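You operate a simulated robot arm through the tools that you are given. There is no shell and no other tool. Be economical: measure what you need, move in short steps, check, and stop when the job is done.

Carry out the task below with a simulated two-armed robot. There is one attempt and no reset: what you move stays moved.

Task
On the grey table, fold the blue cloth in half.

Only the result counts: the job must be done as asked and must still hold three seconds after the hand-in. Knocking over, shifting, dropping, spilling or breaking anything else fails it. Flat cloth is picked up by pressing the open fingertips on it (5 to 10 N) and closing them slowly along it; thin cloth reads only 2 to 8 mm in the jaws.

Robot
Two 7-joint arms with two-finger grippers on one trunk, on a base that drives. Base frame: it is fixed to the floor where the robot stands at the start and does not move with it; the origin is under the middle of the robot, x ahead of it, y to its left, z up; the surface under the hand at the start is at about z = 750. Units: mm, degrees, N and s.
The left shoulder is at the start at [25, 218, 1080], the right one opposite. With the tool pointing down near the work surface each hand reaches from about 180 to 760 mm from the robot's upright axis, wherever it stands, measured 20 degrees to its own side. Places, roughly: grey table [700, -400, 800]. Payload 2.2 kg a hand.
Tool frame (each hand has its own): the origin (TCP) lies between the finger pads and is the grasp point; the fingertips stand 19 mm ahead of it; z points along the fingers, y is the line along which they close. Largest opening 116 mm; the body of the gripper starts 70 mm behind the TCP.
Orientation is told as [roll, pitch, yaw] about the base's x, y, z axes, in that order, counted from this pose: with the fingers straight down and closing along the base's y, the tool's x points along the base's -x, its y along +y and its z along -z.

Tools
- The arms move only by the tool jog_arm. It takes "left_plan", "right_plan" or both (then of equal length, played together; a hand with none holds still); each is a list that holds one entry, the list of rows, each a list of 7 numbers: the shift along the base's x, y, z in mm, then the turn, a rotation vector about the base's x, y, z in degrees, then the opening, from 0 (shut) to 1 (fully open). In form: [[[dx, dy, dz, ax, ay, az, jaw], ...]]. A call has 1 to 12 rows; each row is the pose to reach, as a shift and turn from the pose commanded when the call began. Each row takes 0.2 s and may step no farther than 50 mm and 8.6 degrees from the row before; otherwise, or with a gripper value out of range, the whole call is refused. Where a pose cannot be reached the arm comes as near as it can. A force on the tool above 40 N (or 10 N above the force at the start of the call, whichever is more), or a blocked arm, ends the call early, and 0.2 s more pass. The fingers move at their own pace and stop on an object; they squeeze with about 21 N. The grip force told is the motor's: it shows also when the fingers shut on nothing. Time passes only in rows, and 0.2 s behind the last, so rows that repeat a pose let the fingers close. It gives the time, the measured TCP pose, the force on the tool (base axes), the opening and the grip force at its end, in the units of the frame above (readings bear some noise), with the torque about the TCP (base axes, N m) and any sound that the robot's microphone picked up.
- Cameras (640 x 400 px; columns grow to the right, rows downward): "scene" is now at [123.2, 19.2, 1239]; the picture's right is [0.22, -0.98, 0.00], its down [-0.67, -0.15, -0.73] and it looks along [0.71, 0.16, -0.69] (base axes); focal length 258 px, centre (320, 200). "left" rides on the left gripper at [69, 15, -97] in its tool frame; the picture's right is [-0.21, 0.98, 0.00], its down [-0.76, -0.17, -0.63] and it looks along [-0.62, -0.14, 0.77] (tool axes); focal length 251 px, centre (320, 200). "right" rides on the right gripper at [69, -15, -96] in its tool frame; the picture's right is [0.21, 0.98, 0.00], its down [-0.76, 0.17, -0.63] and it looks along [-0.62, 0.14, 0.77] (tool axes); focal length 251 px, centre (320, 200). There is no depth. A picture from a camera that has moved, and an enlarged one, comes with that camera's place and axes in the base frame and with its lens.
- grab_frame(camera): a new picture of that camera. No time passes.
- raise_lower(by): slides the trunk up (or, below 0, down) by that many mm; the arms and the scene camera ride with it, the base frame stays. It gives what a move gives, with no picture.
- roll_base(legs): drives the robot by 1 to 6 legs, each [ahead, left, turn to the left] in mm, mm and degrees, along the robot's own axes; the way and the turn of a leg run together, so that a leg with both is an arc; at most 1500 mm and 180 degrees a leg. The arms and the cameras ride along, it lands a little off, and it stops where it bumps. It gives what a move gives.
- pan_tilt(pan, tilt): turns the head with the scene camera to pan (to the left, within 80 degrees either way) and tilt (down, from -29 to 69), counted from straight ahead of the robot. It gives what a move gives.
- zoom(camera, box): a new picture of the part [left, top, right, bottom] of that camera's present view, enlarged. No time passes.
- finish_job(): hands the job in; it is judged then, once.

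Work in short steps. Places have to be worked out from the pictures, the camera data and where the tool is seen: move nearer, look again, correct. Check each grasp and each placing, and mend what went wrong. You have 120 turns and 92 pictures in all, those below and enlarged ones among them. Open the grippers and draw the arms clear of the work before you hand the job in, unless the task says otherwise; then end with one line.

The tools are called after "Emit:" as name(argument=value, ...) on one line, values as JSON. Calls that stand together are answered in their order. jog_arm: Moves the arms, as the interface text tells. Its arguments: {"type":"object","properties":{"left_plan":{"type":"array","items":{"type":"array","items":{"type":"array","items":{"type":"number"}}}},"right_plan":{"type":"array","items":{"type":"array","items":{"type":"array","items":{"type":"number"}}}}},"required":[]} The other tools are called the same way: raise_lower (by) slides the trunk up or down; roll_base (legs) drives the base; pan_tilt (pan, tilt) turns the head that bears the scene camera; grab_frame (camera) takes a picture; zoom (camera, box) takes an enlarged picture of a part of a camera's view; finish_job () hands the job in.

At the start:

```text
t: 0.0
left_eef_pos: [510.9, 413.4, 965.3]
left_tool_rot: [-0.1, 0.1, 0.0]
left_contact_force: [-1.0, -0.4, -0.5]
left_torque: [0.02, -0.02, 0.0]
left_opening: 115.9
left_finger_force: 0.0
right_eef_pos: [544.7, -49.6, 905.5]
right_tool_rot: [-0.1, 0.1, 0.0]
right_contact_force: [-0.1, 0.8, -0.9]
right_torque: [-0.04, 0.02, 0.01]
right_opening: 116.1
right_finger_force: 0.0
trunk travel left (down, up): [-225.0, 265.0]
robot x, y, heading: [0.6, -0.2, -0.1]
head pan, tilt: [12.7, 43.2]
```

scene: 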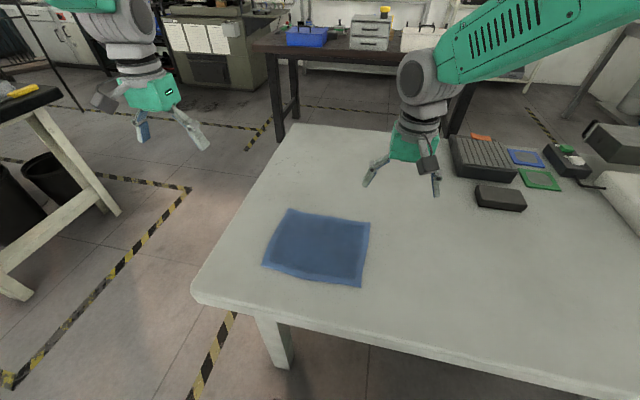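
right: 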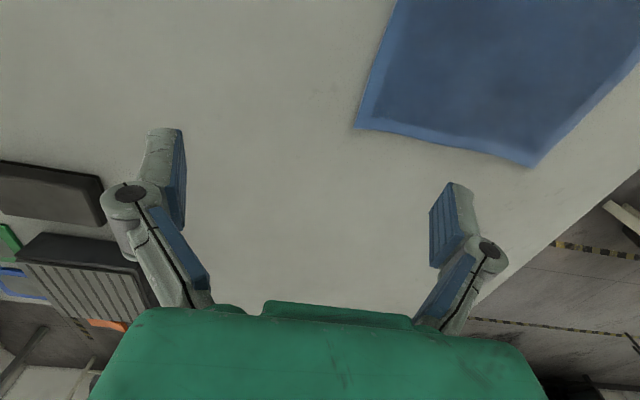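
left: 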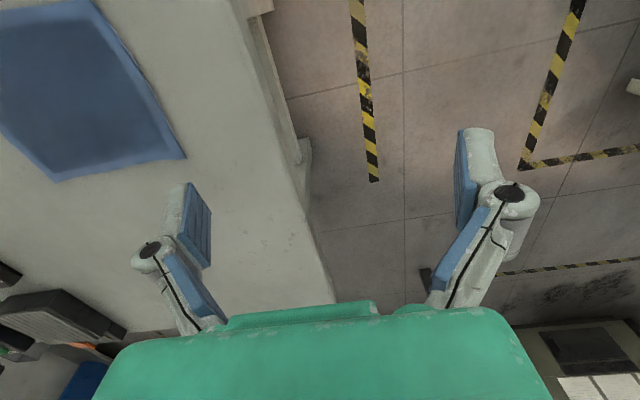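

I estimate the cloth corners at about (575,203), (575,-9), (394,-5) and (396,208). I'll zoom in to refine this before moving.

Emit:
zoom(camera="scene", box=[240, 190, 400, 290])

```text
4.00 times, centred on (320, 240) of scene
camera zoom: at [123.2, 19.2, 1239.0], right [0.22, -0.98, 0.0], down [-0.67, -0.15, -0.73], along [0.71, 0.16, -0.69], focal length 1032 px, centre (320, 40)
```

zoom: 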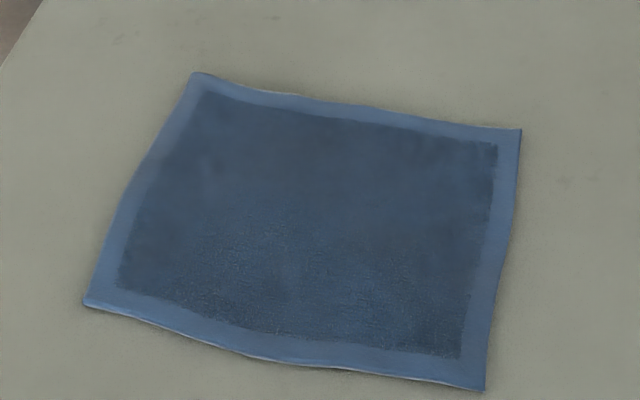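

The zoom confirms those estimates. I'll bring both hands over the near corners, jaws partly open and still well above the cloth, and look again.

Emit:
jog_arm(left_plan=[[[-17, -39, -20, 0, 0, 0, 0.8], [-34, -78, -40, 0, 0, 0, 0.6], [-52, -117, -60, 0, 0, 0, 0.5], [-70, -156, -80, 0, 0, 0, 0.4], [-88, -195, -100, 0, 0, 0, 0.35], [-106, -234, -120, 0, 0, 0, 0.35], [-106, -234, -120, 0, 0, 0, 0.35]]], right_plan=[[[-23, 12, -10, 0, 0, 0, 0.8], [-46, 24, -20, 0, 0, 0, 0.6], [-69, 37, -30, 0, 0, 0, 0.5], [-92, 50, -40, 0, 0, 0, 0.4], [-116, 63, -50, 0, 0, 0, 0.35], [-140, 75, -60, 0, 0, 0, 0.35], [-140, 75, -60, 0, 0, 0, 0.35]]])

Emit:
grab_frame(camera="scene")

Emit:
grab_frame(camera="left")

Emit:
grab_frame(camera="right")

```text
t: 1.8
left_eef_pos: [397.5, 180.4, 849.8]
left_tool_rot: [0.0, -0.2, 0.0]
left_contact_force: [0.6, -0.1, 0.0]
left_torque: [-0.02, 0.02, -0.02]
left_opening: 40.4
left_finger_force: 0.0
right_eef_pos: [414.9, 15.3, 866.0]
right_tool_rot: [4.2, 0.8, -4.4]
right_contact_force: [0.5, 0.1, -0.6]
right_torque: [0.0, 0.0, -0.01]
right_opening: 40.8
right_finger_force: 0.0
trunk travel left (down, up): [-225.0, 265.0]
robot x, y, heading: [-0.2, 0.5, 0.2]
head pan, tilt: [12.7, 43.2]
stopped in row 7 (right hand): the arm was blocked; the commanded pose is now the measured one
```

```text
87 pictures are left
camera scene: at [121.7, 19.4, 1239.2], right [0.22, -0.98, 0.0], down [-0.67, -0.15, -0.73], along [0.71, 0.16, -0.69], focal length 258 px, centre (320, 200)
```

scene: 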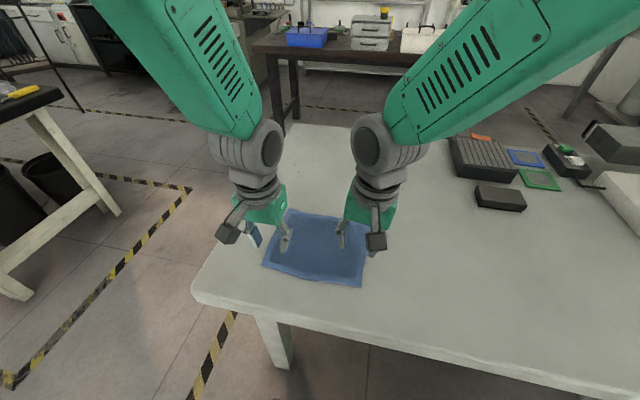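

```text
86 pictures are left
camera left: at [327.6, 194.2, 945.1], right [0.21, 0.98, 0.0], down [0.75, -0.17, 0.64], along [0.62, -0.14, -0.77], focal length 251 px, centre (320, 200)
```

left: 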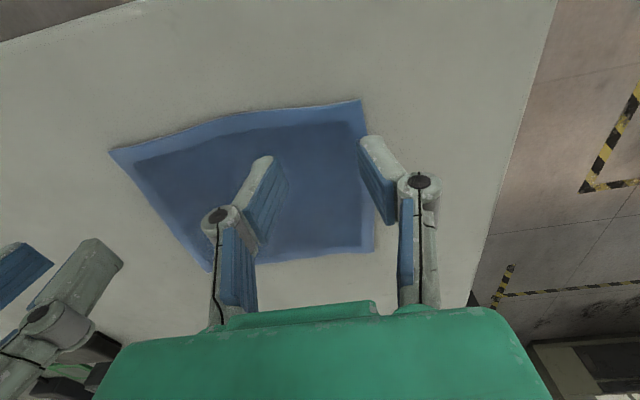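

```text
85 pictures are left
camera right: at [346.1, -2.3, 960.9], right [-0.14, 0.99, 0.07], down [0.77, 0.06, 0.63], along [0.62, 0.15, -0.77], focal length 251 px, centre (320, 200)
```

right: 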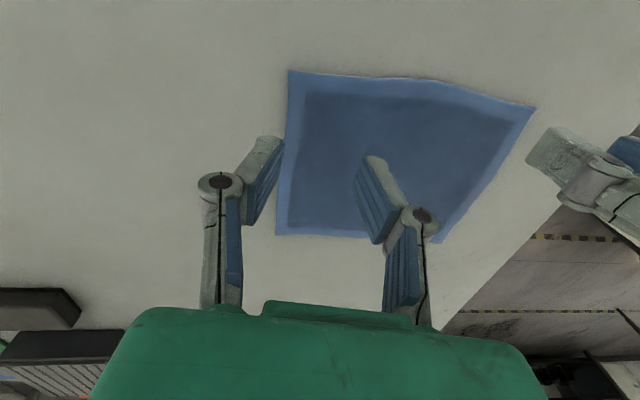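

The right arm is blocked in this cramped pose, near its inner limit. All three cameras agree on the corners: C (393,-3), D (396,212), A (575,203), B (573,-7), with the table at 750. I'll lift the hands a little, then drive back and left so the cloth is centred and farther out.

Emit:
jog_arm(left_plan=[[[0, 15, 30, 0, 0, 0, 0.35], [0, 30, 50, 0, 0, 0, 0.35]]], right_plan=[[[10, -20, 10, 0, 0, 0, 0.35], [20, -40, 30, 0, 0, 0, 0.35]]])

Emit:
roll_base(legs=[[-110, 100, 0]])

```text
t: 2.4
left_eef_pos: [397.7, 207.5, 901.4]
left_tool_rot: [0.1, -0.3, 0.1]
left_contact_force: [-0.4, -0.4, 1.1]
left_torque: [-0.01, 0.02, 0.01]
left_opening: 40.4
left_finger_force: 0.0
right_eef_pos: [434.8, -25.3, 894.5]
right_tool_rot: [3.9, 0.7, -3.8]
right_contact_force: [-1.0, 0.3, -0.4]
right_torque: [0.01, 0.01, 0.0]
right_opening: 40.6
right_finger_force: 0.2
trunk travel left (down, up): [-225.0, 265.0]
robot x, y, heading: [-0.5, 1.1, 0.2]
head pan, tilt: [12.7, 43.2]
```

```text
t: 3.8
left_eef_pos: [289.3, 297.9, 901.6]
left_tool_rot: [0.7, -0.4, -0.1]
left_contact_force: [0.6, 0.5, -0.5]
left_torque: [0.05, -0.02, -0.01]
left_opening: 40.8
left_finger_force: 0.1
right_eef_pos: [325.6, 64.0, 894.3]
right_tool_rot: [4.6, 0.7, -3.9]
right_contact_force: [0.7, -0.2, -0.2]
right_torque: [0.03, 0.0, -0.01]
right_opening: 40.7
right_finger_force: 0.2
trunk travel left (down, up): [-225.0, 265.0]
robot x, y, heading: [-110.7, 98.3, 0.0]
head pan, tilt: [12.7, 43.2]
```

The base landed well. I'll take both hands to about 30 mm above the corner pick points and level the right tool.

Emit:
jog_arm(left_plan=[[[23, -23, -20, 0, 0, 0, 0.3], [46, -47, -40, 0, 0, 0, 0.3], [70, -71, -60, 0, 0, 0, 0.3], [93, -95, -80, 0, 0, 0, 0.3], [116, -118, -101, 0, 0, 0, 0.3], [116, -118, -101, 0, 0, 0, 0.3]]], right_plan=[[[16, -7, -19, -0.9, -0.1, 0.8, 0.3], [32, -14, -38, -1.8, -0.3, 1.6, 0.3], [48, -21, -57, -2.7, -0.4, 2.4, 0.3], [64, -28, -76, -3.5, -0.6, 3.2, 0.3], [78, -35, -94, -4.3, -0.7, 3.9, 0.3], [78, -35, -94, -4.3, -0.7, 3.9, 0.3]]])

Emit:
grab_frame(camera="left")

Emit:
grab_frame(camera="right")

```text
t: 5.2
left_eef_pos: [401.3, 184.1, 799.1]
left_tool_rot: [0.3, -0.7, -0.2]
left_contact_force: [0.0, -0.1, -0.3]
left_torque: [0.07, 0.04, 0.0]
left_opening: 35.0
left_finger_force: 0.0
right_eef_pos: [402.7, 33.6, 801.2]
right_tool_rot: [-0.1, -0.4, -0.1]
right_contact_force: [0.3, -0.4, 0.5]
right_torque: [0.03, 0.0, -0.01]
right_opening: 34.7
right_finger_force: 0.1
trunk travel left (down, up): [-225.0, 265.0]
robot x, y, heading: [-107.3, 98.1, -0.1]
head pan, tilt: [12.7, 43.2]
```

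```text
84 pictures are left
camera left: at [330.7, 197.1, 894.7], right [0.22, 0.98, 0.01], down [0.75, -0.17, 0.64], along [0.63, -0.13, -0.77], focal length 251 px, centre (320, 200)
```

left: 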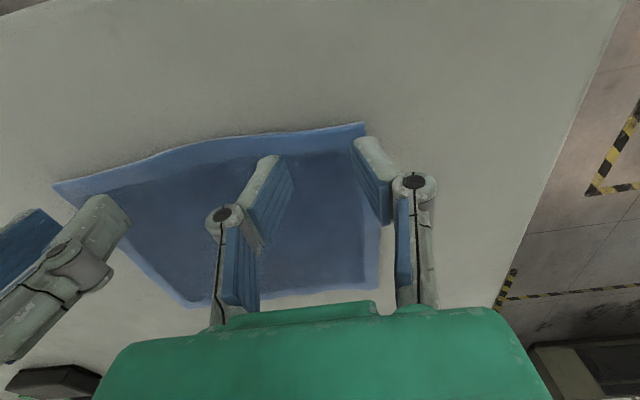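

```text
83 pictures are left
camera right: at [331.7, 18.1, 896.8], right [-0.21, 0.98, 0.0], down [0.75, 0.16, 0.64], along [0.62, 0.13, -0.77], focal length 251 px, centre (320, 200)
```

right: 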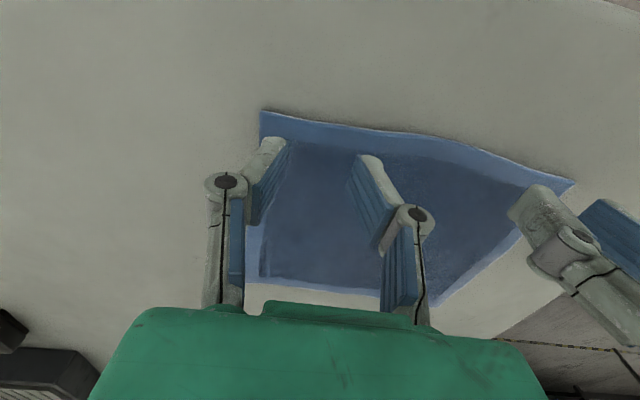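

The pick points are good. I'll correct them slightly and descend to just about contact.

Emit:
jog_arm(left_plan=[[[4, -1, -14, 0, 0.4, 0, 0.3], [4, -1, -26, 0, 0.7, 0, 0.3], [4, -1, -29, 0, 0.7, 0, 0.3], [4, -1, -29, 0, 0.7, 0, 0.3]]], right_plan=[[[1, -4, -14, 0, 0.4, 0, 0.3], [1, -4, -28, 0, 0.4, 0, 0.3], [1, -4, -31, 0, 0.4, 0, 0.3], [1, -4, -31, 0, 0.4, 0, 0.3]]])

```text
t: 6.2
left_eef_pos: [403.8, 183.9, 772.3]
left_tool_rot: [0.2, 0.0, -0.2]
left_contact_force: [-1.9, -3.0, 6.7]
left_torque: [-0.17, 0.02, 0.02]
left_opening: 37.9
left_finger_force: 1.0
right_eef_pos: [403.7, 29.8, 770.8]
right_tool_rot: [-0.1, 0.0, -0.1]
right_contact_force: [1.7, -0.9, 12.7]
right_torque: [0.05, -0.01, 0.01]
right_opening: 38.2
right_finger_force: 0.0
trunk travel left (down, up): [-225.0, 265.0]
robot x, y, heading: [-108.7, 94.5, 0.0]
head pan, tilt: [12.7, 43.2]
```

Both tips are in contact, left 7 N and right 13 N. I'll ease the right hand slightly and close both slowly along the cloth.

Emit:
jog_arm(left_plan=[[[0, 0, 0, 0, 0, 0, 0.26], [0, 0, 0, 0, 0, 0, 0.22], [0, 0, 0, 0, 0, 0, 0.18], [0, 0, 0, 0, 0, 0, 0.14], [0, 0, 0, 0, 0, 0, 0.1], [0, 0, 0, 0, 0, 0, 0.06], [0, 0, 0, 0, 0, 0, 0.03], [0, 0, 0, 0, 0, 0, 0], [0, 0, 0, 0, 0, 0, 0], [0, 0, 0, 0, 0, 0, 0]]], right_plan=[[[0, 0, 1, 0, 0, 0, 0.26], [0, 0, 1, 0, 0, 0, 0.22], [0, 0, 1, 0, 0, 0, 0.18], [0, 0, 1, 0, 0, 0, 0.14], [0, 0, 1, 0, 0, 0, 0.1], [0, 0, 1, 0, 0, 0, 0.06], [0, 0, 1, 0, 0, 0, 0.03], [0, 0, 1, 0, 0, 0, 0], [0, 0, 1, 0, 0, 0, 0], [0, 0, 1, 0, 0, 0, 0]]])

Emit:
grab_frame(camera="left")

Emit:
grab_frame(camera="right")

```text
t: 8.4
left_eef_pos: [404.1, 192.0, 770.3]
left_tool_rot: [-0.2, 0.2, 0.0]
left_contact_force: [1.3, 0.5, 7.0]
left_torque: [-0.07, -0.01, 0.01]
left_opening: 8.2
left_finger_force: 21.3
right_eef_pos: [402.8, 39.1, 771.7]
right_tool_rot: [-0.5, 0.0, 0.0]
right_contact_force: [-1.0, 0.7, 7.5]
right_torque: [0.0, 0.02, -0.02]
right_opening: 0.0
right_finger_force: 20.7
trunk travel left (down, up): [-225.0, 265.0]
robot x, y, heading: [-109.8, 99.4, -0.1]
head pan, tilt: [12.7, 43.2]
```

```text
82 pictures are left
camera left: at [335.2, 206.9, 866.5], right [0.21, 0.98, 0.0], down [0.76, -0.16, 0.63], along [0.62, -0.14, -0.78], focal length 251 px, centre (320, 200)
```

left: 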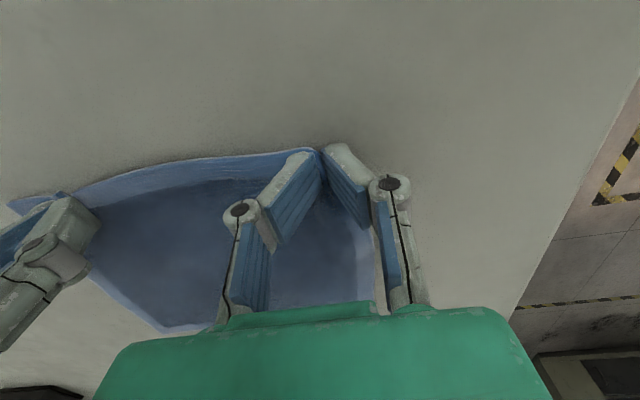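

```text
81 pictures are left
camera right: at [333.4, 25.4, 867.9], right [-0.21, 0.98, -0.01], down [0.76, 0.17, 0.63], along [0.62, 0.13, -0.78], focal length 251 px, centre (320, 200)
```

right: 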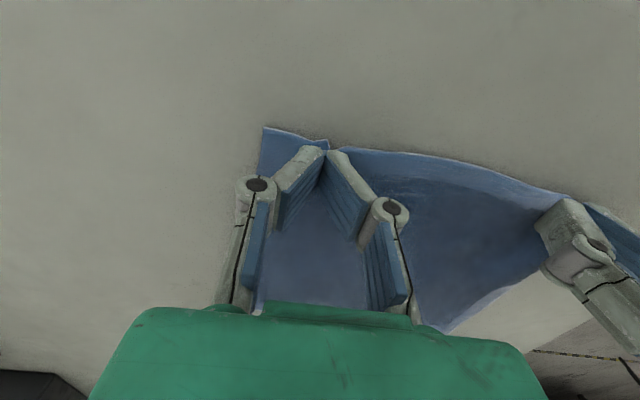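

The left reads 8.2 mm, so it is likely holding cloth. The right reads 0, so it probably missed. I'll lift 20 mm to test.

Emit:
jog_arm(left_plan=[[[0, 0, 10, 0, 0, 0, 0], [0, 0, 20, 0, 0, 0, 0], [0, 0, 20, 0, 0, 0, 0]]], right_plan=[[[0, 0, 10, 0, 0, 0, 0], [0, 0, 20, 0, 0, 0, 0], [0, 0, 20, 0, 0, 0, 0]]])

Emit:
grab_frame(camera="left")

Emit:
grab_frame(camera="right")

```text
t: 9.2
left_eef_pos: [405.6, 192.7, 789.6]
left_tool_rot: [-0.2, 0.2, 0.0]
left_contact_force: [-0.1, -0.5, -0.3]
left_torque: [-0.05, -0.03, 0.02]
left_opening: 4.1
left_finger_force: 20.7
right_eef_pos: [404.8, 39.6, 790.0]
right_tool_rot: [-0.6, 0.1, 0.0]
right_contact_force: [-0.2, -0.1, 0.3]
right_torque: [-0.02, -0.03, -0.01]
right_opening: 0.0
right_finger_force: 21.3
trunk travel left (down, up): [-225.0, 265.0]
robot x, y, heading: [-113.1, 100.3, 0.0]
head pan, tilt: [12.7, 43.2]
```

```text
80 pictures are left
camera left: at [336.4, 207.9, 885.9], right [0.21, 0.98, 0.0], down [0.76, -0.16, 0.63], along [0.61, -0.14, -0.78], focal length 251 px, centre (320, 200)
```

left: 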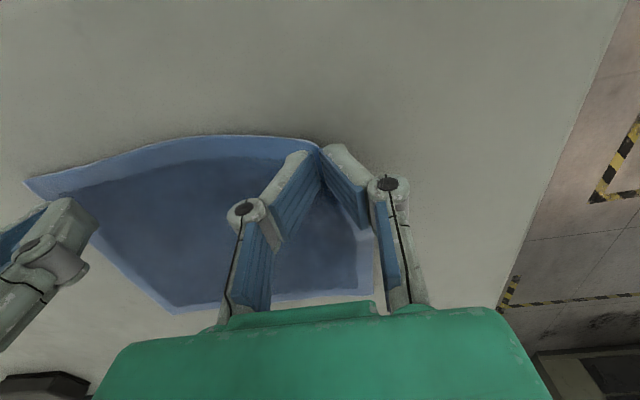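

```text
79 pictures are left
camera right: at [334.7, 25.1, 887.5], right [-0.21, 0.98, -0.01], down [0.76, 0.17, 0.63], along [0.62, 0.13, -0.78], focal length 251 px, centre (320, 200)
```

right: 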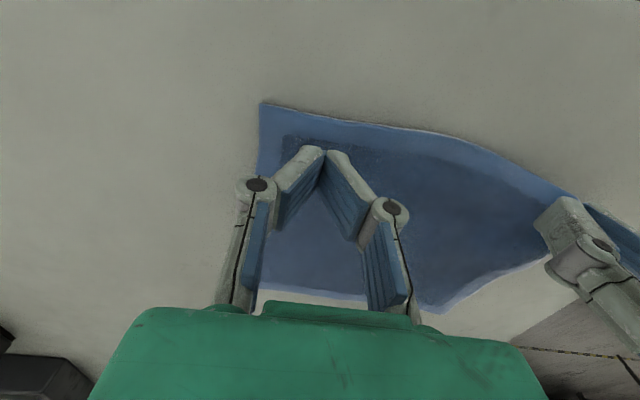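

The left hand holds its corner at 4.1 mm. The right missed, and corner C is now near (385,4). I'll reopen the right hand, move it toward the corner and press down again.

Emit:
jog_arm(right_plan=[[[0, 0, 3, 0, 0, 0, 0.2], [-4, -4, 3, 0, 0, 0, 0.38], [-8, -7, -5, 0.5, 0, 0, 0.38], [-8, -7, -16, 0.5, 0, 0, 0.38], [-8, -7, -20, 0.5, 0, 0, 0.38], [-8, -7, -21, 0.5, 0, 0, 0.38]]])

Emit:
grab_frame(camera="right")

```text
t: 10.6
left_eef_pos: [404.6, 193.8, 790.7]
left_tool_rot: [-0.1, 0.2, 0.0]
left_contact_force: [-0.1, -0.1, 0.3]
left_torque: [-0.06, 0.02, 0.02]
left_opening: 4.3
left_finger_force: 21.2
right_eef_pos: [396.1, 30.5, 772.1]
right_tool_rot: [0.0, -0.1, 0.0]
right_contact_force: [0.8, 0.6, 11.8]
right_torque: [0.07, 0.02, 0.0]
right_opening: 46.2
right_finger_force: 0.1
trunk travel left (down, up): [-225.0, 265.0]
robot x, y, heading: [-111.0, 100.3, 0.1]
head pan, tilt: [12.7, 43.2]
```

```text
78 pictures are left
camera right: at [325.7, 16.4, 867.7], right [-0.21, 0.98, 0.0], down [0.76, 0.17, 0.63], along [0.62, 0.14, -0.77], focal length 251 px, centre (320, 200)
```

right: 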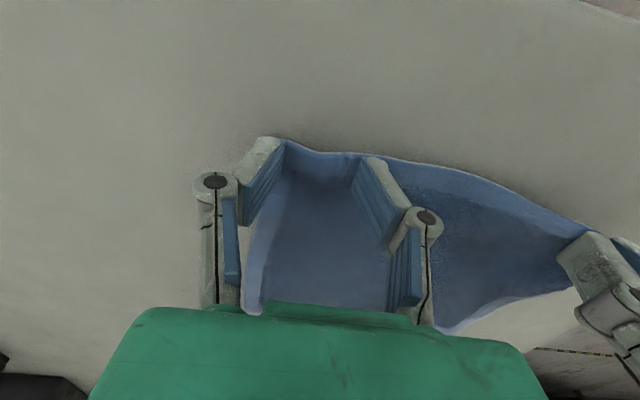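

The outer finger covers the corner and the press force is 12 N. I'll close slowly.

Emit:
jog_arm(right_plan=[[[0, 0, 0, 0, 0, 0, 0.35], [0, 0, 0, 0, 0, 0, 0.32], [0, 0, 0, 0, 0, 0, 0.29], [0, 0, 0, 0, 0, 0, 0.26], [0, 0, 0, 0, 0, 0, 0.23], [0, 0, 0, 0, 0, 0, 0.2], [0, 0, 0, 0, 0, 0, 0.16], [0, 0, 0, 0, 0, 0, 0.12], [0, 0, 0, 0, 0, 0, 0.08], [0, 0, 0, 0, 0, 0, 0.04], [0, 0, 0, 0, 0, 0, 0], [0, 0, 0, 0, 0, 0, 0]]])

Emit:
grab_frame(camera="right")

```text
t: 13.2
left_eef_pos: [404.6, 193.5, 791.6]
left_tool_rot: [-0.1, 0.1, 0.0]
left_contact_force: [-0.6, -5.5, 0.4]
left_torque: [-0.11, -0.03, -0.02]
left_opening: 4.2
left_finger_force: 21.2
right_eef_pos: [394.8, 32.2, 771.3]
right_tool_rot: [0.0, 0.0, 0.0]
right_contact_force: [1.9, 6.1, 17.7]
right_torque: [0.12, -0.1, 0.0]
right_opening: 6.0
right_finger_force: 21.4
trunk travel left (down, up): [-225.0, 265.0]
robot x, y, heading: [-112.8, 99.0, 0.0]
head pan, tilt: [12.7, 43.2]
```

```text
77 pictures are left
camera right: at [325.0, 16.7, 867.7], right [-0.21, 0.98, 0.0], down [0.76, 0.17, 0.63], along [0.62, 0.14, -0.77], focal length 251 px, centre (320, 200)
```

right: 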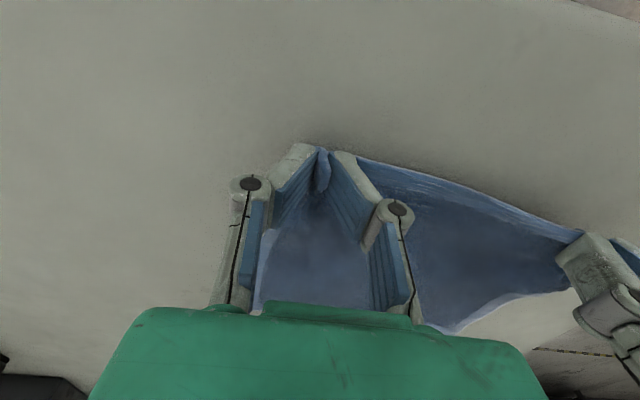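

The right hand now holds about 6 mm of cloth. I'll lift it level with the left, ease the side tension slightly, and check.

Emit:
jog_arm(left_plan=[[[0, -1, 0, 0, 0, 0, 0], [0, -2, 5, 0, 0, 0, 0], [0, -2, 10, 0, 0, 0, 0], [0, -2, 10, 0, 0, 0, 0]]], right_plan=[[[0, 1, 10, 0, 0, 0, 0], [0, 2, 20, 0, 0, 0, 0], [0, 2, 30, 0, 0, 0, 0], [0, 2, 30, 0, 0, 0, 0]]])

Emit:
grab_frame(camera="right")

Emit:
grab_frame(camera="left")

Emit:
grab_frame(camera="scene")

```text
t: 14.2
left_eef_pos: [407.4, 189.4, 799.5]
left_tool_rot: [-0.3, 0.2, 0.0]
left_contact_force: [-0.5, 0.0, -0.7]
left_torque: [-0.05, 0.01, -0.04]
left_opening: 4.2
left_finger_force: 20.8
right_eef_pos: [394.4, 34.8, 800.1]
right_tool_rot: [0.0, 0.2, 0.0]
right_contact_force: [0.1, 0.3, -0.5]
right_torque: [0.0, -0.03, -0.03]
right_opening: 5.6
right_finger_force: 21.0
trunk travel left (down, up): [-225.0, 265.0]
robot x, y, heading: [-109.4, 100.1, -0.0]
head pan, tilt: [12.7, 43.2]
```

```text
76 pictures are left
camera right: at [325.2, 19.1, 896.9], right [-0.21, 0.98, 0.0], down [0.76, 0.17, 0.63], along [0.62, 0.14, -0.78], focal length 251 px, centre (320, 200)
```

right: 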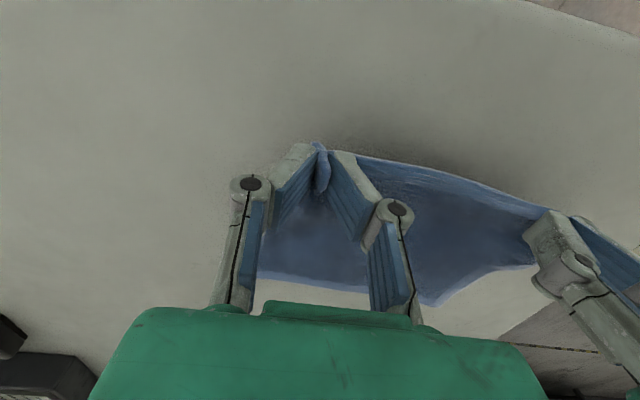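

```text
75 pictures are left
camera left: at [338.1, 204.3, 896.2], right [0.21, 0.98, 0.0], down [0.76, -0.16, 0.63], along [0.62, -0.14, -0.78], focal length 251 px, centre (320, 200)
```

left: 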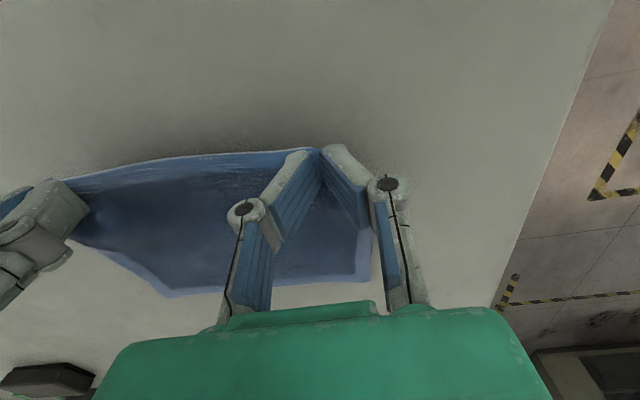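

```text
74 pictures are left
camera scene: at [14.4, 116.6, 1239.0], right [0.22, -0.98, 0.0], down [-0.67, -0.15, -0.73], along [0.71, 0.16, -0.69], focal length 258 px, centre (320, 200)
```

scene: 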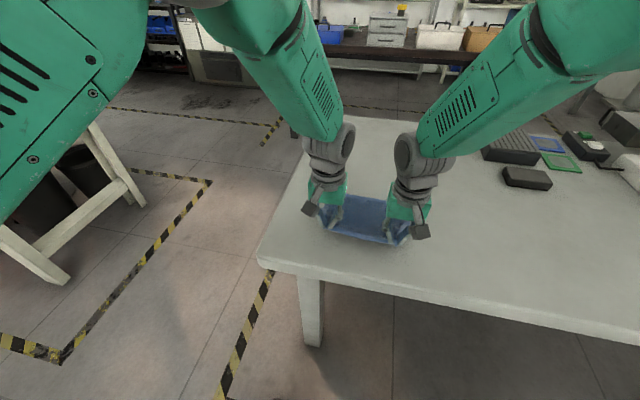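

Both corners are held. I'll sweep both hands forward in an arc, tilting the wrists ahead so the edge turns over, and pause most of the way to check.

Emit:
jog_arm(left_plan=[[[12, -1, 16, 0, 5, 0, 0], [28, -2, 29, 0, 10, 0, 0], [47, -3, 38, 0, 15, 0, 0], [67, -4, 42, 0, 20, 0, 0], [86, -5, 43, 0, 26, 0, 0], [105, -6, 40, 0, 31, 0, 0], [121, -7, 33, 0, 36, 0, 0], [136, -8, 22, 0, 41, 0, 0], [136, -8, 22, 0, 41, 0, 0]]], right_plan=[[[12, -1, 16, 0, 5, 0, 0], [28, -2, 29, 0, 10, 0, 0], [47, -3, 38, 0, 15, 0, 0], [67, -4, 42, 0, 20, 0, 0], [86, -5, 43, 0, 26, 0, 0], [105, -6, 40, 0, 31, 0, 0], [121, -7, 33, 0, 36, 0, 0], [136, -8, 22, 0, 41, 0, 0], [136, -8, 22, 0, 41, 0, 0]]])

Emit:
grab_frame(camera="left")

Emit:
grab_frame(camera="right")

Emit:
grab_frame(camera="scene")

```text
t: 16.2
left_eef_pos: [456.0, 209.0, 834.1]
left_tool_rot: [0.0, 40.5, 0.2]
left_contact_force: [0.9, -0.3, -0.3]
left_torque: [0.0, -0.01, -0.01]
left_opening: 0.0
left_finger_force: 21.5
left hand out of reach, approached as far as the arm can: row 6, 7, 8, 9
right_eef_pos: [459.4, 7.8, 837.7]
right_tool_rot: [-0.3, 37.5, -0.2]
right_contact_force: [0.5, 0.0, 0.5]
right_torque: [0.0, -0.04, 0.06]
right_opening: 5.9
right_finger_force: 20.6
right hand out of reach, approached as far as the arm can: row 6, 7, 8, 9
trunk travel left (down, up): [-225.0, 265.0]
robot x, y, heading: [-109.7, 97.1, 0.1]
head pan, tilt: [12.7, 43.2]
```

```text
73 pictures are left
camera left: at [465.8, 223.0, 952.4], right [0.16, 0.98, -0.14], down [0.99, -0.16, -0.01], along [-0.03, -0.14, -0.99], focal length 251 px, centre (320, 200)
```

left: 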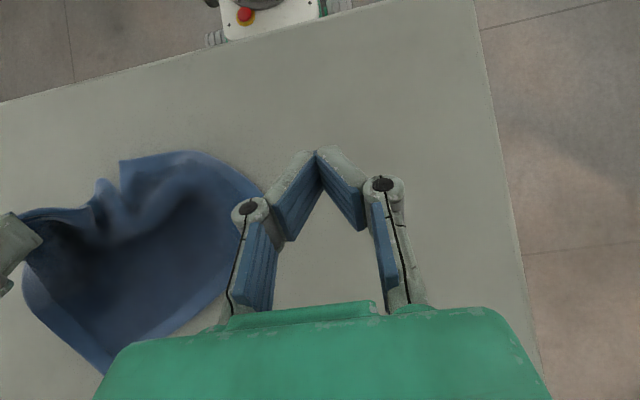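

```text
72 pictures are left
camera right: at [462.8, -6.0, 955.3], right [-0.17, 0.98, 0.13], down [0.99, 0.17, 0.04], along [0.02, 0.13, -0.99], focal length 251 px, centre (320, 200)
```

right: 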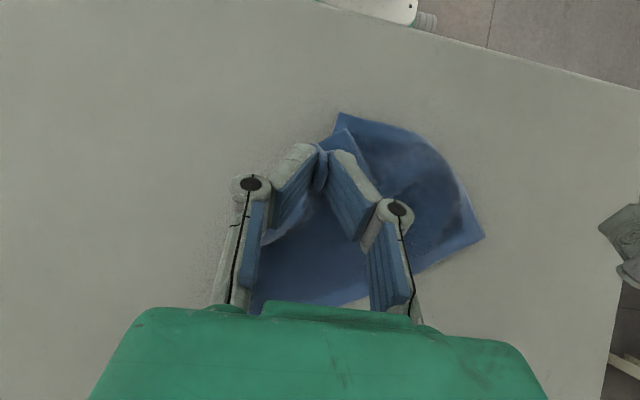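

```text
71 pictures are left
camera scene: at [16.0, 117.0, 1238.9], right [0.22, -0.98, 0.0], down [-0.67, -0.15, -0.72], along [0.71, 0.16, -0.69], focal length 258 px, centre (320, 200)
```

scene: 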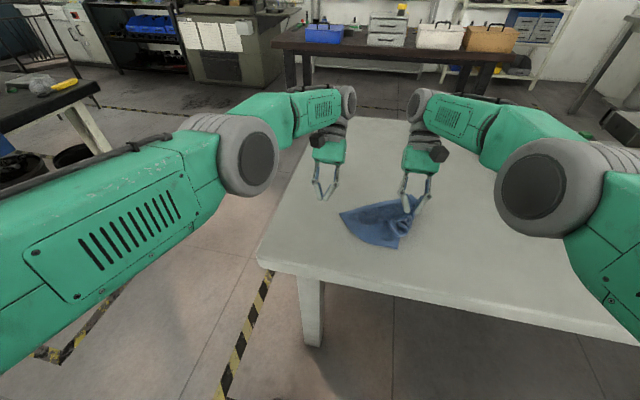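

The tilt went out of reach and the left hand dropped its corner; the right still holds C. I'll pull the left hand clear, straighten the right tool without dragging, and look at the cloth.

Emit:
jog_arm(left_plan=[[[-10, 10, 15, 0, -8, 0, 0.1], [-20, 20, 30, 0, -16, 0, 0.2], [-30, 35, 45, 0, -24, 0, 0.3], [-40, 55, 60, 0, -32, 0, 0.3], [-50, 75, 70, 0, -40, 0, 0.3], [-50, 90, 70, 0, -40, 0, 0.3]]], right_plan=[[[-5, 0, 0, 0, -7, 0, 0], [-8, 0, 0, 0, -14, 0, 0], [-10, 0, 0, 0, -21, 0, 0], [-12, 0, 0, 0, -28, 0, 0], [-14, 0, 0, 0, -35, 0, 0], [-14, 0, 0, 0, -37.5, 0, 0]]])

Emit:
grab_frame(camera="right")

Emit:
zoom(camera="scene", box=[300, 160, 460, 260])

Emit:
grab_frame(camera="left")

```text
t: 17.6
left_eef_pos: [405.6, 299.5, 907.1]
left_tool_rot: [-0.3, 1.2, 0.1]
left_contact_force: [-0.1, -0.5, 0.0]
left_torque: [0.01, 0.04, 0.05]
left_opening: 34.6
left_finger_force: 0.0
right_eef_pos: [444.6, 11.6, 837.1]
right_tool_rot: [0.1, -0.1, 0.0]
right_contact_force: [0.9, -0.5, 0.2]
right_torque: [-0.02, 0.05, -0.01]
right_opening: 5.8
right_finger_force: 20.4
trunk travel left (down, up): [-225.0, 265.0]
robot x, y, heading: [-107.6, 100.2, -0.1]
head pan, tilt: [12.7, 43.2]
```

```text
70 pictures are left
camera right: at [374.8, -2.7, 932.8], right [-0.21, 0.98, 0.0], down [0.76, 0.17, 0.63], along [0.62, 0.14, -0.77], focal length 251 px, centre (320, 200)
```

right: 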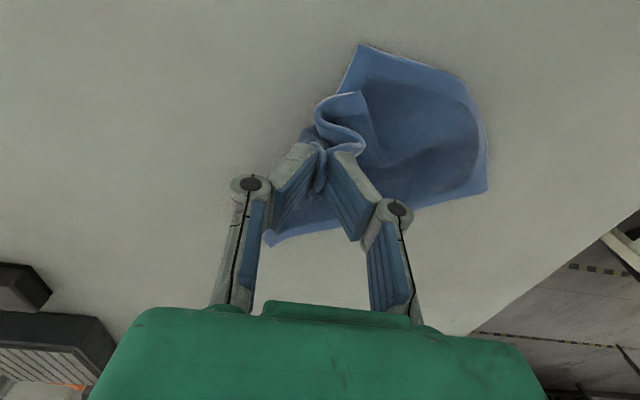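

```text
4.00 times, centred on (380, 210) of scene
camera zoom: at [14.9, 118.3, 1238.8], right [0.22, -0.98, 0.0], down [-0.67, -0.15, -0.73], along [0.71, 0.16, -0.69], focal length 1032 px, centre (80, 160)
```

zoom: 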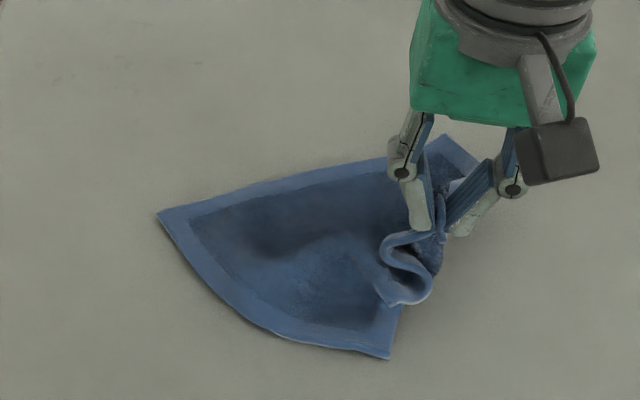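

```text
68 pictures are left
camera left: at [337.7, 314.3, 1003.4], right [0.21, 0.98, -0.01], down [0.77, -0.16, 0.62], along [0.6, -0.14, -0.79], focal length 251 px, centre (320, 200)
```

left: 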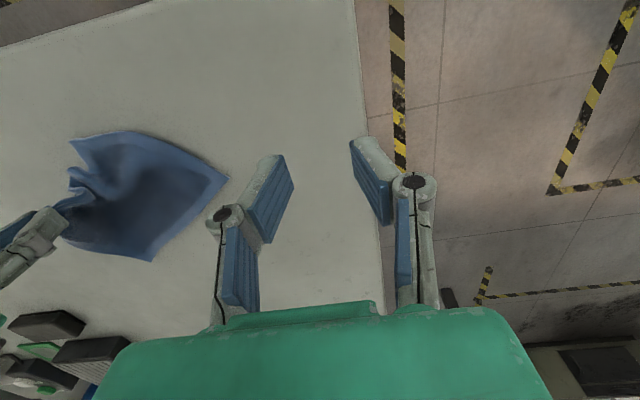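

Corners are now A (478,170), D (395,24) and B (597,-14), with C in the right hand. Edge D–C is crumpled, so I'll pull C low and slowly toward about (496,-163) to spread the cloth out.

Emit:
jog_arm(right_plan=[[[6, -20, -8, 0, 0, 0, 0], [12, -40, -20, 0, 0, 0, 0], [18, -60, -34, 0, 0, 0, 0], [23, -80, -46, 0, 0, 0, 0], [29, -100, -54, 0, 0, 0, 0], [34, -120, -58, 0, 0, 0, 0], [40, -138, -60, 0, 0, 0, 0], [45, -153, -61, 0, 0, 0, 0], [45, -153, -61, 0, 0, 0, 0]]])

Emit:
zoom(camera="scene", box=[300, 140, 500, 265])

Emit:
grab_frame(camera="left")

```text
t: 19.6
left_eef_pos: [402.9, 297.6, 907.6]
left_tool_rot: [-0.2, 1.1, 0.0]
left_contact_force: [0.2, -0.6, 0.3]
left_torque: [0.01, 0.03, -0.01]
left_opening: 34.9
left_finger_force: 0.0
right_eef_pos: [487.1, -140.5, 773.2]
right_tool_rot: [0.0, 0.0, -0.1]
right_contact_force: [0.7, 0.0, 3.8]
right_torque: [0.02, -0.01, 0.0]
right_opening: 5.6
right_finger_force: 20.8
trunk travel left (down, up): [-225.0, 265.0]
robot x, y, heading: [-110.5, 101.3, 0.3]
head pan, tilt: [12.7, 43.2]
```

```text
3.20 times, centred on (400, 202) of scene
camera zoom: at [14.1, 116.7, 1239.1], right [0.22, -0.98, 0.0], down [-0.67, -0.15, -0.73], along [0.71, 0.16, -0.69], focal length 825 px, centre (64, 192)
```

zoom: 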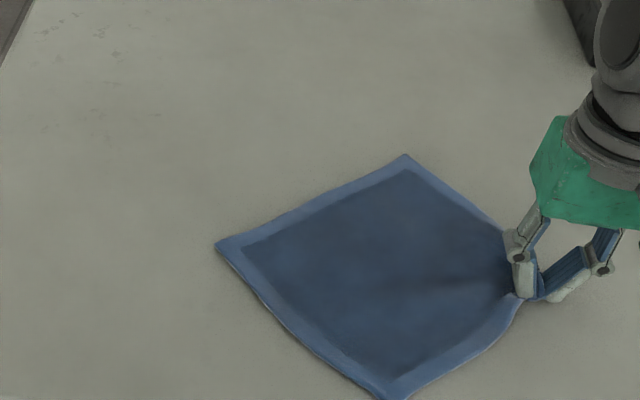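

```text
66 pictures are left
camera left: at [336.9, 312.8, 1004.5], right [0.21, 0.98, -0.01], down [0.77, -0.16, 0.62], along [0.6, -0.14, -0.79], focal length 251 px, centre (320, 200)
```

left: 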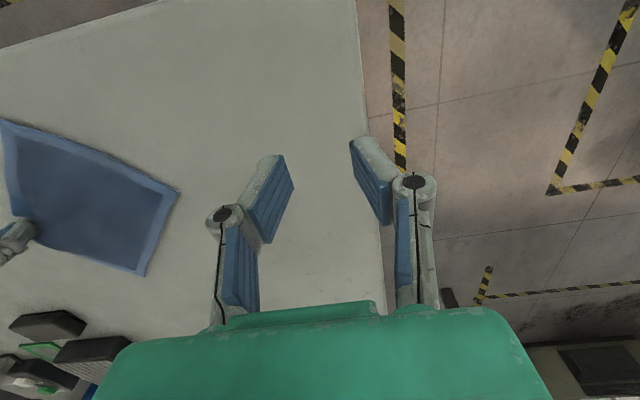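

The pull worked: the cloth is flat again, turned about 45°. Corners are A (482,96), B (631,-60), D (366,-22), with C near the right hand. I'll release C gently, raise the hand, and pan right to check the way before repositioning the base.

Emit:
jog_arm(right_plan=[[[0, 0, 0, 0, 0, 0, 0.06], [0, 0, 0, 0, 0, 0, 0.12], [0, 0, 2, 0, 0, 0, 0.12], [0, 0, 20, 0, 0, 0, 0.12], [-20, 0, 55, 0, 0, 0, 0.12], [-50, 0, 90, 0, 0, 0, 0.2], [-85, 0, 120, 0, 0, 0, 0.3], [-120, 0, 140, 0, 0, 0, 0.3]]])

Emit:
grab_frame(camera="scene")

Emit:
pan_tilt(pan=-50, tilt=50)

Emit:
grab_frame(camera="scene")

```text
t: 21.4
left_eef_pos: [402.5, 298.5, 907.9]
left_tool_rot: [-0.2, 1.1, 0.0]
left_contact_force: [-0.3, 0.2, 0.7]
left_torque: [-0.01, -0.01, 0.01]
left_opening: 35.0
left_finger_force: 0.1
right_eef_pos: [368.7, -141.6, 914.0]
right_tool_rot: [-0.1, 0.0, 0.1]
right_contact_force: [-0.4, 0.1, 0.8]
right_torque: [0.01, -0.02, -0.02]
right_opening: 34.5
right_finger_force: 0.1
trunk travel left (down, up): [-225.0, 265.0]
robot x, y, heading: [-111.2, 97.4, 0.5]
head pan, tilt: [12.7, 43.2]
```

```text
65 pictures are left
camera scene: at [12.2, 116.4, 1239.2], right [0.22, -0.98, 0.0], down [-0.67, -0.15, -0.73], along [0.71, 0.16, -0.69], focal length 258 px, centre (320, 200)
```

scene: 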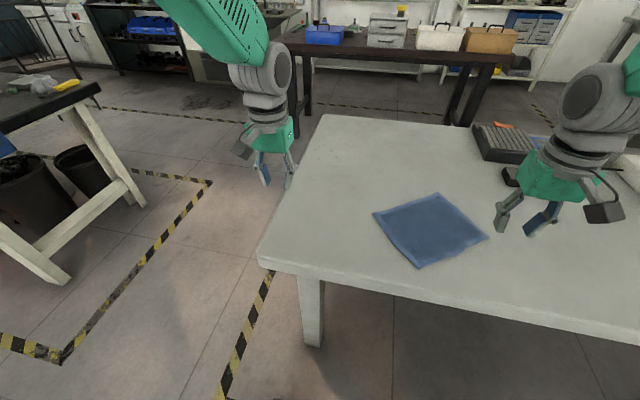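

```text
t: 22.7
left_eef_pos: [405.3, 298.3, 907.2]
left_tool_rot: [-0.1, 1.2, 0.0]
left_contact_force: [0.7, -1.2, -0.7]
left_torque: [0.0, -0.02, 0.02]
left_opening: 34.9
left_finger_force: 0.1
right_eef_pos: [370.5, -144.1, 911.8]
right_tool_rot: [0.1, 0.0, -0.1]
right_contact_force: [0.0, -0.3, -0.1]
right_torque: [0.0, -0.01, 0.01]
right_opening: 34.9
right_finger_force: 0.1
trunk travel left (down, up): [-225.0, 265.0]
robot x, y, heading: [-108.8, 101.4, 0.1]
head pan, tilt: [-50.0, 50.0]
```

```text
64 pictures are left
camera scene: at [-17.4, 38.9, 1229.7], right [-0.77, -0.64, 0.0], down [-0.5, 0.59, -0.64], along [0.41, -0.49, -0.77], focal length 258 px, centre (320, 200)
```

scene: 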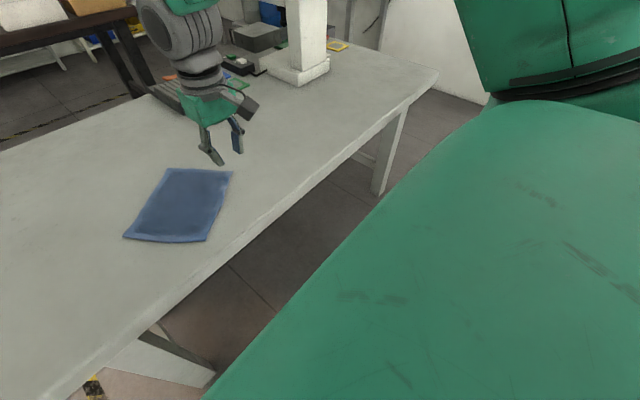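

The cloth lies completely flat as a rectangle turned about 45°, and the floor along the table is clear. I'll drive right and turn left to about (0,-250), heading 25°, so that edge D–C is in front of both hands.

Emit:
roll_base(legs=[[0, -350, 0], [100, 0, 0], [0, 0, 25]])

Emit:
pan_tilt(pan=0, tilt=55)

Emit:
grab_frame(camera="scene")

```text
t: 26.9
left_eef_pos: [379.5, 140.9, 909.1]
left_tool_rot: [0.5, 1.1, 24.2]
left_contact_force: [0.6, -1.1, -0.5]
left_torque: [0.06, 0.07, -0.01]
left_opening: 34.8
left_finger_force: 0.1
right_eef_pos: [531.5, -275.2, 910.3]
right_tool_rot: [0.6, 0.0, 24.2]
right_contact_force: [0.4, -0.5, 0.6]
right_torque: [0.12, 0.05, -0.01]
right_opening: 34.7
right_finger_force: 0.1
trunk travel left (down, up): [-225.0, 265.0]
robot x, y, heading: [-15.1, -242.2, 24.4]
head pan, tilt: [-50.0, 50.0]
```

```text
t: 28.1
left_eef_pos: [369.3, 156.0, 906.9]
left_tool_rot: [-0.5, 0.8, 24.2]
left_contact_force: [0.0, 0.1, -0.4]
left_torque: [-0.02, -0.03, -0.03]
left_opening: 34.7
left_finger_force: 0.0
right_eef_pos: [521.6, -259.2, 916.6]
right_tool_rot: [-0.4, -0.1, 24.3]
right_contact_force: [-0.3, 0.0, -0.1]
right_torque: [-0.01, 0.0, 0.02]
right_opening: 35.0
right_finger_force: 0.0
trunk travel left (down, up): [-225.0, 265.0]
robot x, y, heading: [-8.5, -243.3, 24.1]
head pan, tilt: [0.0, 55.0]
```

```text
63 pictures are left
camera scene: at [89.6, -187.8, 1223.1], right [0.41, -0.91, 0.01], down [-0.75, -0.34, -0.57], along [0.52, 0.23, -0.82], focal length 258 px, centre (320, 200)
```

scene: 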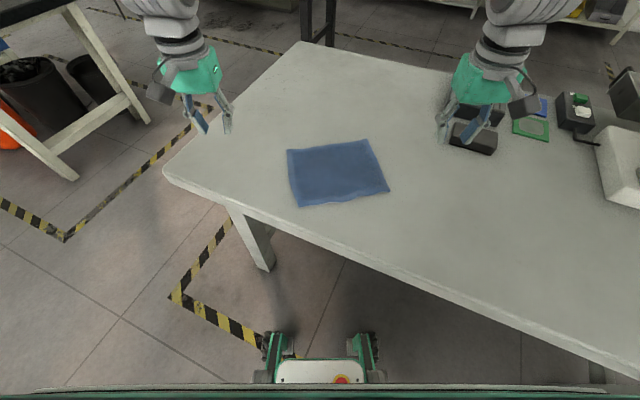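

The cloth is now nicely in front of the robot. I'll zoom for accurate corners.

Emit:
zoom(camera="scene", box=[260, 125, 420, 225])

Emit:
grab_frame(camera="right")

Emit:
grab_frame(camera="left")

```text
4.00 times, centred on (340, 175) of scene
camera zoom: at [89.6, -187.8, 1223.1], right [0.41, -0.91, 0.01], down [-0.75, -0.34, -0.57], along [0.52, 0.23, -0.82], focal length 1032 px, centre (240, 300)
```

zoom: 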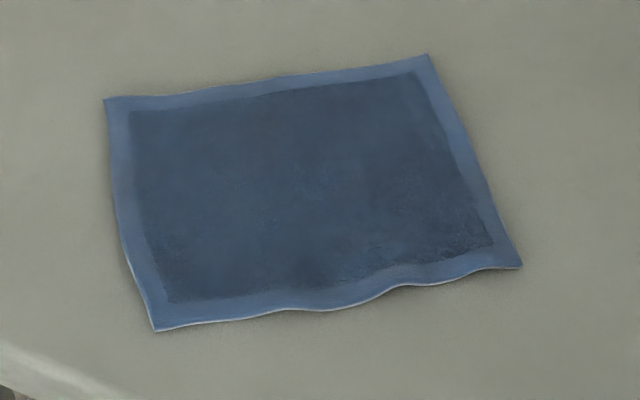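

```text
61 pictures are left
camera right: at [462.3, -301.4, 1012.3], right [-0.6, 0.8, -0.01], down [0.62, 0.47, 0.63], along [0.51, 0.37, -0.77], focal length 251 px, centre (320, 200)
```

right: 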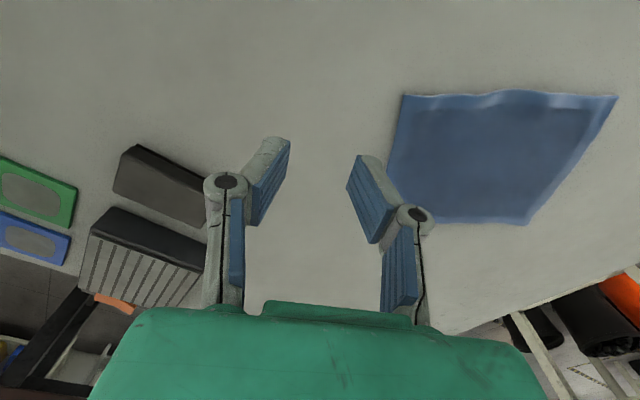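

```text
60 pictures are left
camera left: at [301.5, 141.9, 1004.2], right [-0.21, 0.98, -0.01], down [0.76, 0.17, 0.62], along [0.61, 0.12, -0.78], focal length 251 px, centre (320, 200)
```

left: 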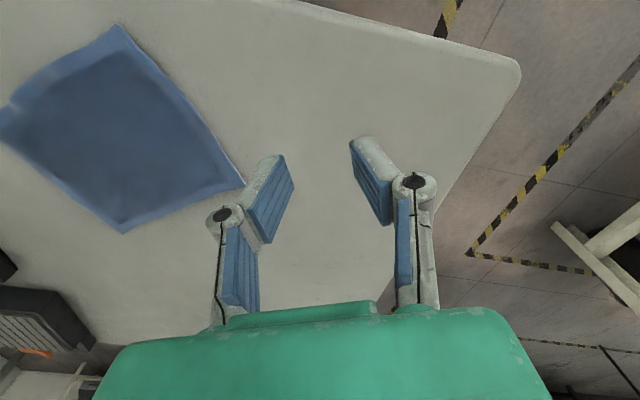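

Corners check out between cameras: D (350,-22), C (476,-192), B (623,-88), A (495,89), and the edge runs 36.5° off square. I'll shift the base 50 mm to its right so the hands are symmetric on edge D–C.

Emit:
roll_base(legs=[[0, -50, 0]])

Emit:
jog_arm(left_plan=[[[0, 0, 0, 0, 0, 0, 0.35]]])

```text
t: 29.0
left_eef_pos: [380.5, 132.7, 902.6]
left_tool_rot: [-1.9, 0.9, 24.4]
left_contact_force: [-1.0, 0.6, 0.3]
left_torque: [-0.13, -0.05, 0.03]
left_opening: 35.1
left_finger_force: 0.1
right_eef_pos: [529.2, -282.4, 921.8]
right_tool_rot: [-1.7, -0.2, 24.5]
right_contact_force: [-0.8, 1.7, -0.3]
right_torque: [-0.12, -0.03, 0.0]
right_opening: 34.5
right_finger_force: 0.1
trunk travel left (down, up): [-225.0, 265.0]
robot x, y, heading: [7.6, -279.7, 24.2]
head pan, tilt: [0.0, 55.0]
```

```text
t: 29.4
left_eef_pos: [390.8, 100.7, 912.3]
left_tool_rot: [0.2, 0.8, 24.2]
left_contact_force: [1.0, -1.3, -0.2]
left_torque: [0.08, 0.05, 0.0]
left_opening: 40.8
left_finger_force: 0.0
right_eef_pos: [542.2, -316.3, 914.9]
right_tool_rot: [0.2, -0.3, 24.3]
right_contact_force: [-0.1, -1.1, 0.5]
right_torque: [0.1, 0.03, 0.02]
right_opening: 34.6
right_finger_force: 0.0
trunk travel left (down, up): [-225.0, 265.0]
robot x, y, heading: [8.5, -285.6, 24.5]
head pan, tilt: [0.0, 55.0]
```

Now I'll move both hands above the pick points and turn them 12° to line up with the edge.

Emit:
jog_arm(left_plan=[[[-4, -29, -16, 0, 0, 2.4, 0.38], [-8, -58, -32, 0, 0, 4.8, 0.38], [-12, -87, -48, 0, 0, 7.2, 0.38], [-16, -116, -64, 0, 0, 9.6, 0.38], [-20, -145, -80, 0, 0, 12, 0.38], [-20, -145, -80, 0, 0, 12, 0.38]]], right_plan=[[[-16, 30, -16, 0, 0, 2.4, 0.38], [-32, 60, -32, 0, 0, 4.8, 0.38], [-48, 90, -48, 0, 0, 7.2, 0.38], [-65, 120, -64, 0, 0, 9.6, 0.38], [-81, 151, -83, 0, 0, 12, 0.38], [-81, 151, -83, 0, 0, 12, 0.38]]])

Emit:
grab_frame(camera="left")

Emit:
grab_frame(camera="right")

```text
t: 30.8
left_eef_pos: [359.4, -4.3, 834.3]
left_tool_rot: [-4.0, 1.5, 38.5]
left_contact_force: [-0.8, 1.0, -0.4]
left_torque: [-0.11, -0.07, 0.01]
left_opening: 44.2
left_finger_force: 0.2
right_eef_pos: [452.4, -129.9, 846.0]
right_tool_rot: [0.2, -1.2, 35.1]
right_contact_force: [-0.7, 1.4, -0.8]
right_torque: [-0.1, -0.04, -0.03]
right_opening: 44.1
right_finger_force: 0.0
trunk travel left (down, up): [-225.0, 265.0]
robot x, y, heading: [4.9, -277.4, 24.6]
head pan, tilt: [0.0, 55.0]
```

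```text
59 pictures are left
camera left: at [294.2, -28.4, 930.4], right [-0.44, 0.89, -0.07], down [0.68, 0.39, 0.62], along [0.58, 0.22, -0.78], focal length 251 px, centre (320, 200)
```

left: 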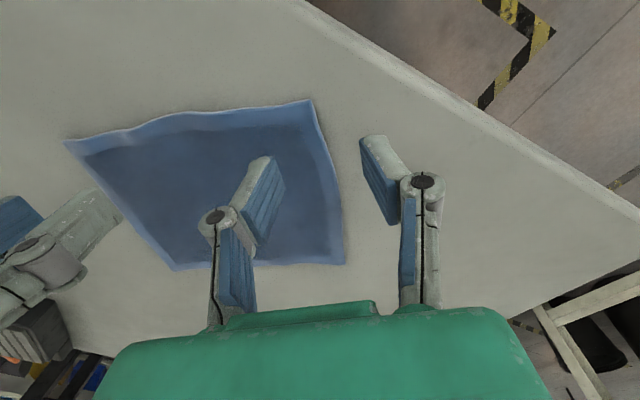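

```text
58 pictures are left
camera right: at [402.2, -182.6, 940.8], right [-0.74, 0.68, 0.0], down [0.51, 0.56, 0.65], along [0.44, 0.48, -0.76], focal length 251 px, centre (320, 200)
```

right: 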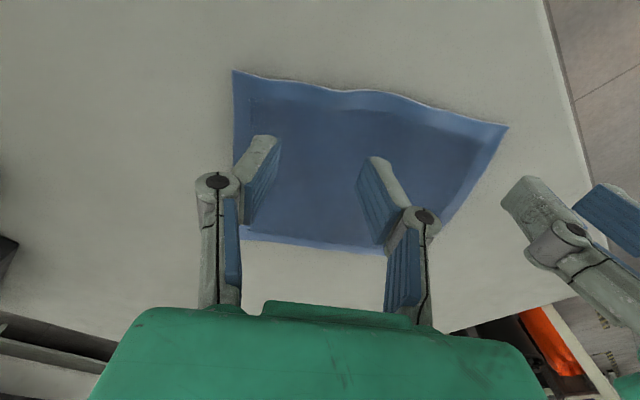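

The base was still settling, so both hands landed off target. I'll let it settle and read again.

Emit:
jog_arm(left_plan=[[[0, 0, 0, 0, 0, 0, 0.38], [0, 0, 0, 0, 0, 0, 0.38], [0, 0, 0, 0, 0, 0, 0.38], [0, 0, 0, 0, 0, 0, 0.38]]])

```text
t: 31.8
left_eef_pos: [369.2, -19.4, 835.1]
left_tool_rot: [-3.3, 1.7, 38.7]
left_contact_force: [-0.2, 1.2, 0.3]
left_torque: [0.02, 0.02, -0.02]
left_opening: 44.2
left_finger_force: 0.0
right_eef_pos: [457.7, -150.4, 838.1]
right_tool_rot: [0.5, -0.6, 35.2]
right_contact_force: [0.0, -0.1, -0.8]
right_torque: [0.0, -0.03, 0.02]
right_opening: 44.0
right_finger_force: 0.1
trunk travel left (down, up): [-225.0, 265.0]
robot x, y, heading: [10.6, -280.0, 24.4]
head pan, tilt: [0.0, 55.0]
```

It has settled. I'll correct toward the targets: left (371,-44), right (461,-165).

Emit:
jog_arm(left_plan=[[[1, -12, -8, 1.7, -0.8, -1.2, 0.38], [2, -25, -15, 3.3, -1.7, -2.2, 0.38], [2, -25, -15, 3.3, -1.7, -2.2, 0.38], [2, -25, -15, 3.3, -1.7, -2.2, 0.38]]], right_plan=[[[2, -8, -8, 0, 0.3, 0.6, 0.38], [4, -15, -18, -0.5, 0.6, 1.3, 0.38], [4, -15, -18, -0.5, 0.6, 1.3, 0.38], [4, -15, -18, -0.5, 0.6, 1.3, 0.38]]])

```text
t: 32.8
left_eef_pos: [374.3, -48.9, 825.2]
left_tool_rot: [-2.5, -1.2, 37.9]
left_contact_force: [0.2, -0.9, -1.3]
left_torque: [0.01, -0.03, 0.01]
left_opening: 44.2
left_finger_force: 0.1
right_eef_pos: [462.8, -170.5, 817.2]
right_tool_rot: [0.3, 0.3, 37.0]
right_contact_force: [-0.4, -0.5, 0.5]
right_torque: [-0.02, -0.01, 0.02]
right_opening: 43.9
right_finger_force: 0.1
trunk travel left (down, up): [-225.0, 265.0]
robot x, y, heading: [6.5, -282.7, 24.6]
head pan, tilt: [0.0, 55.0]
```

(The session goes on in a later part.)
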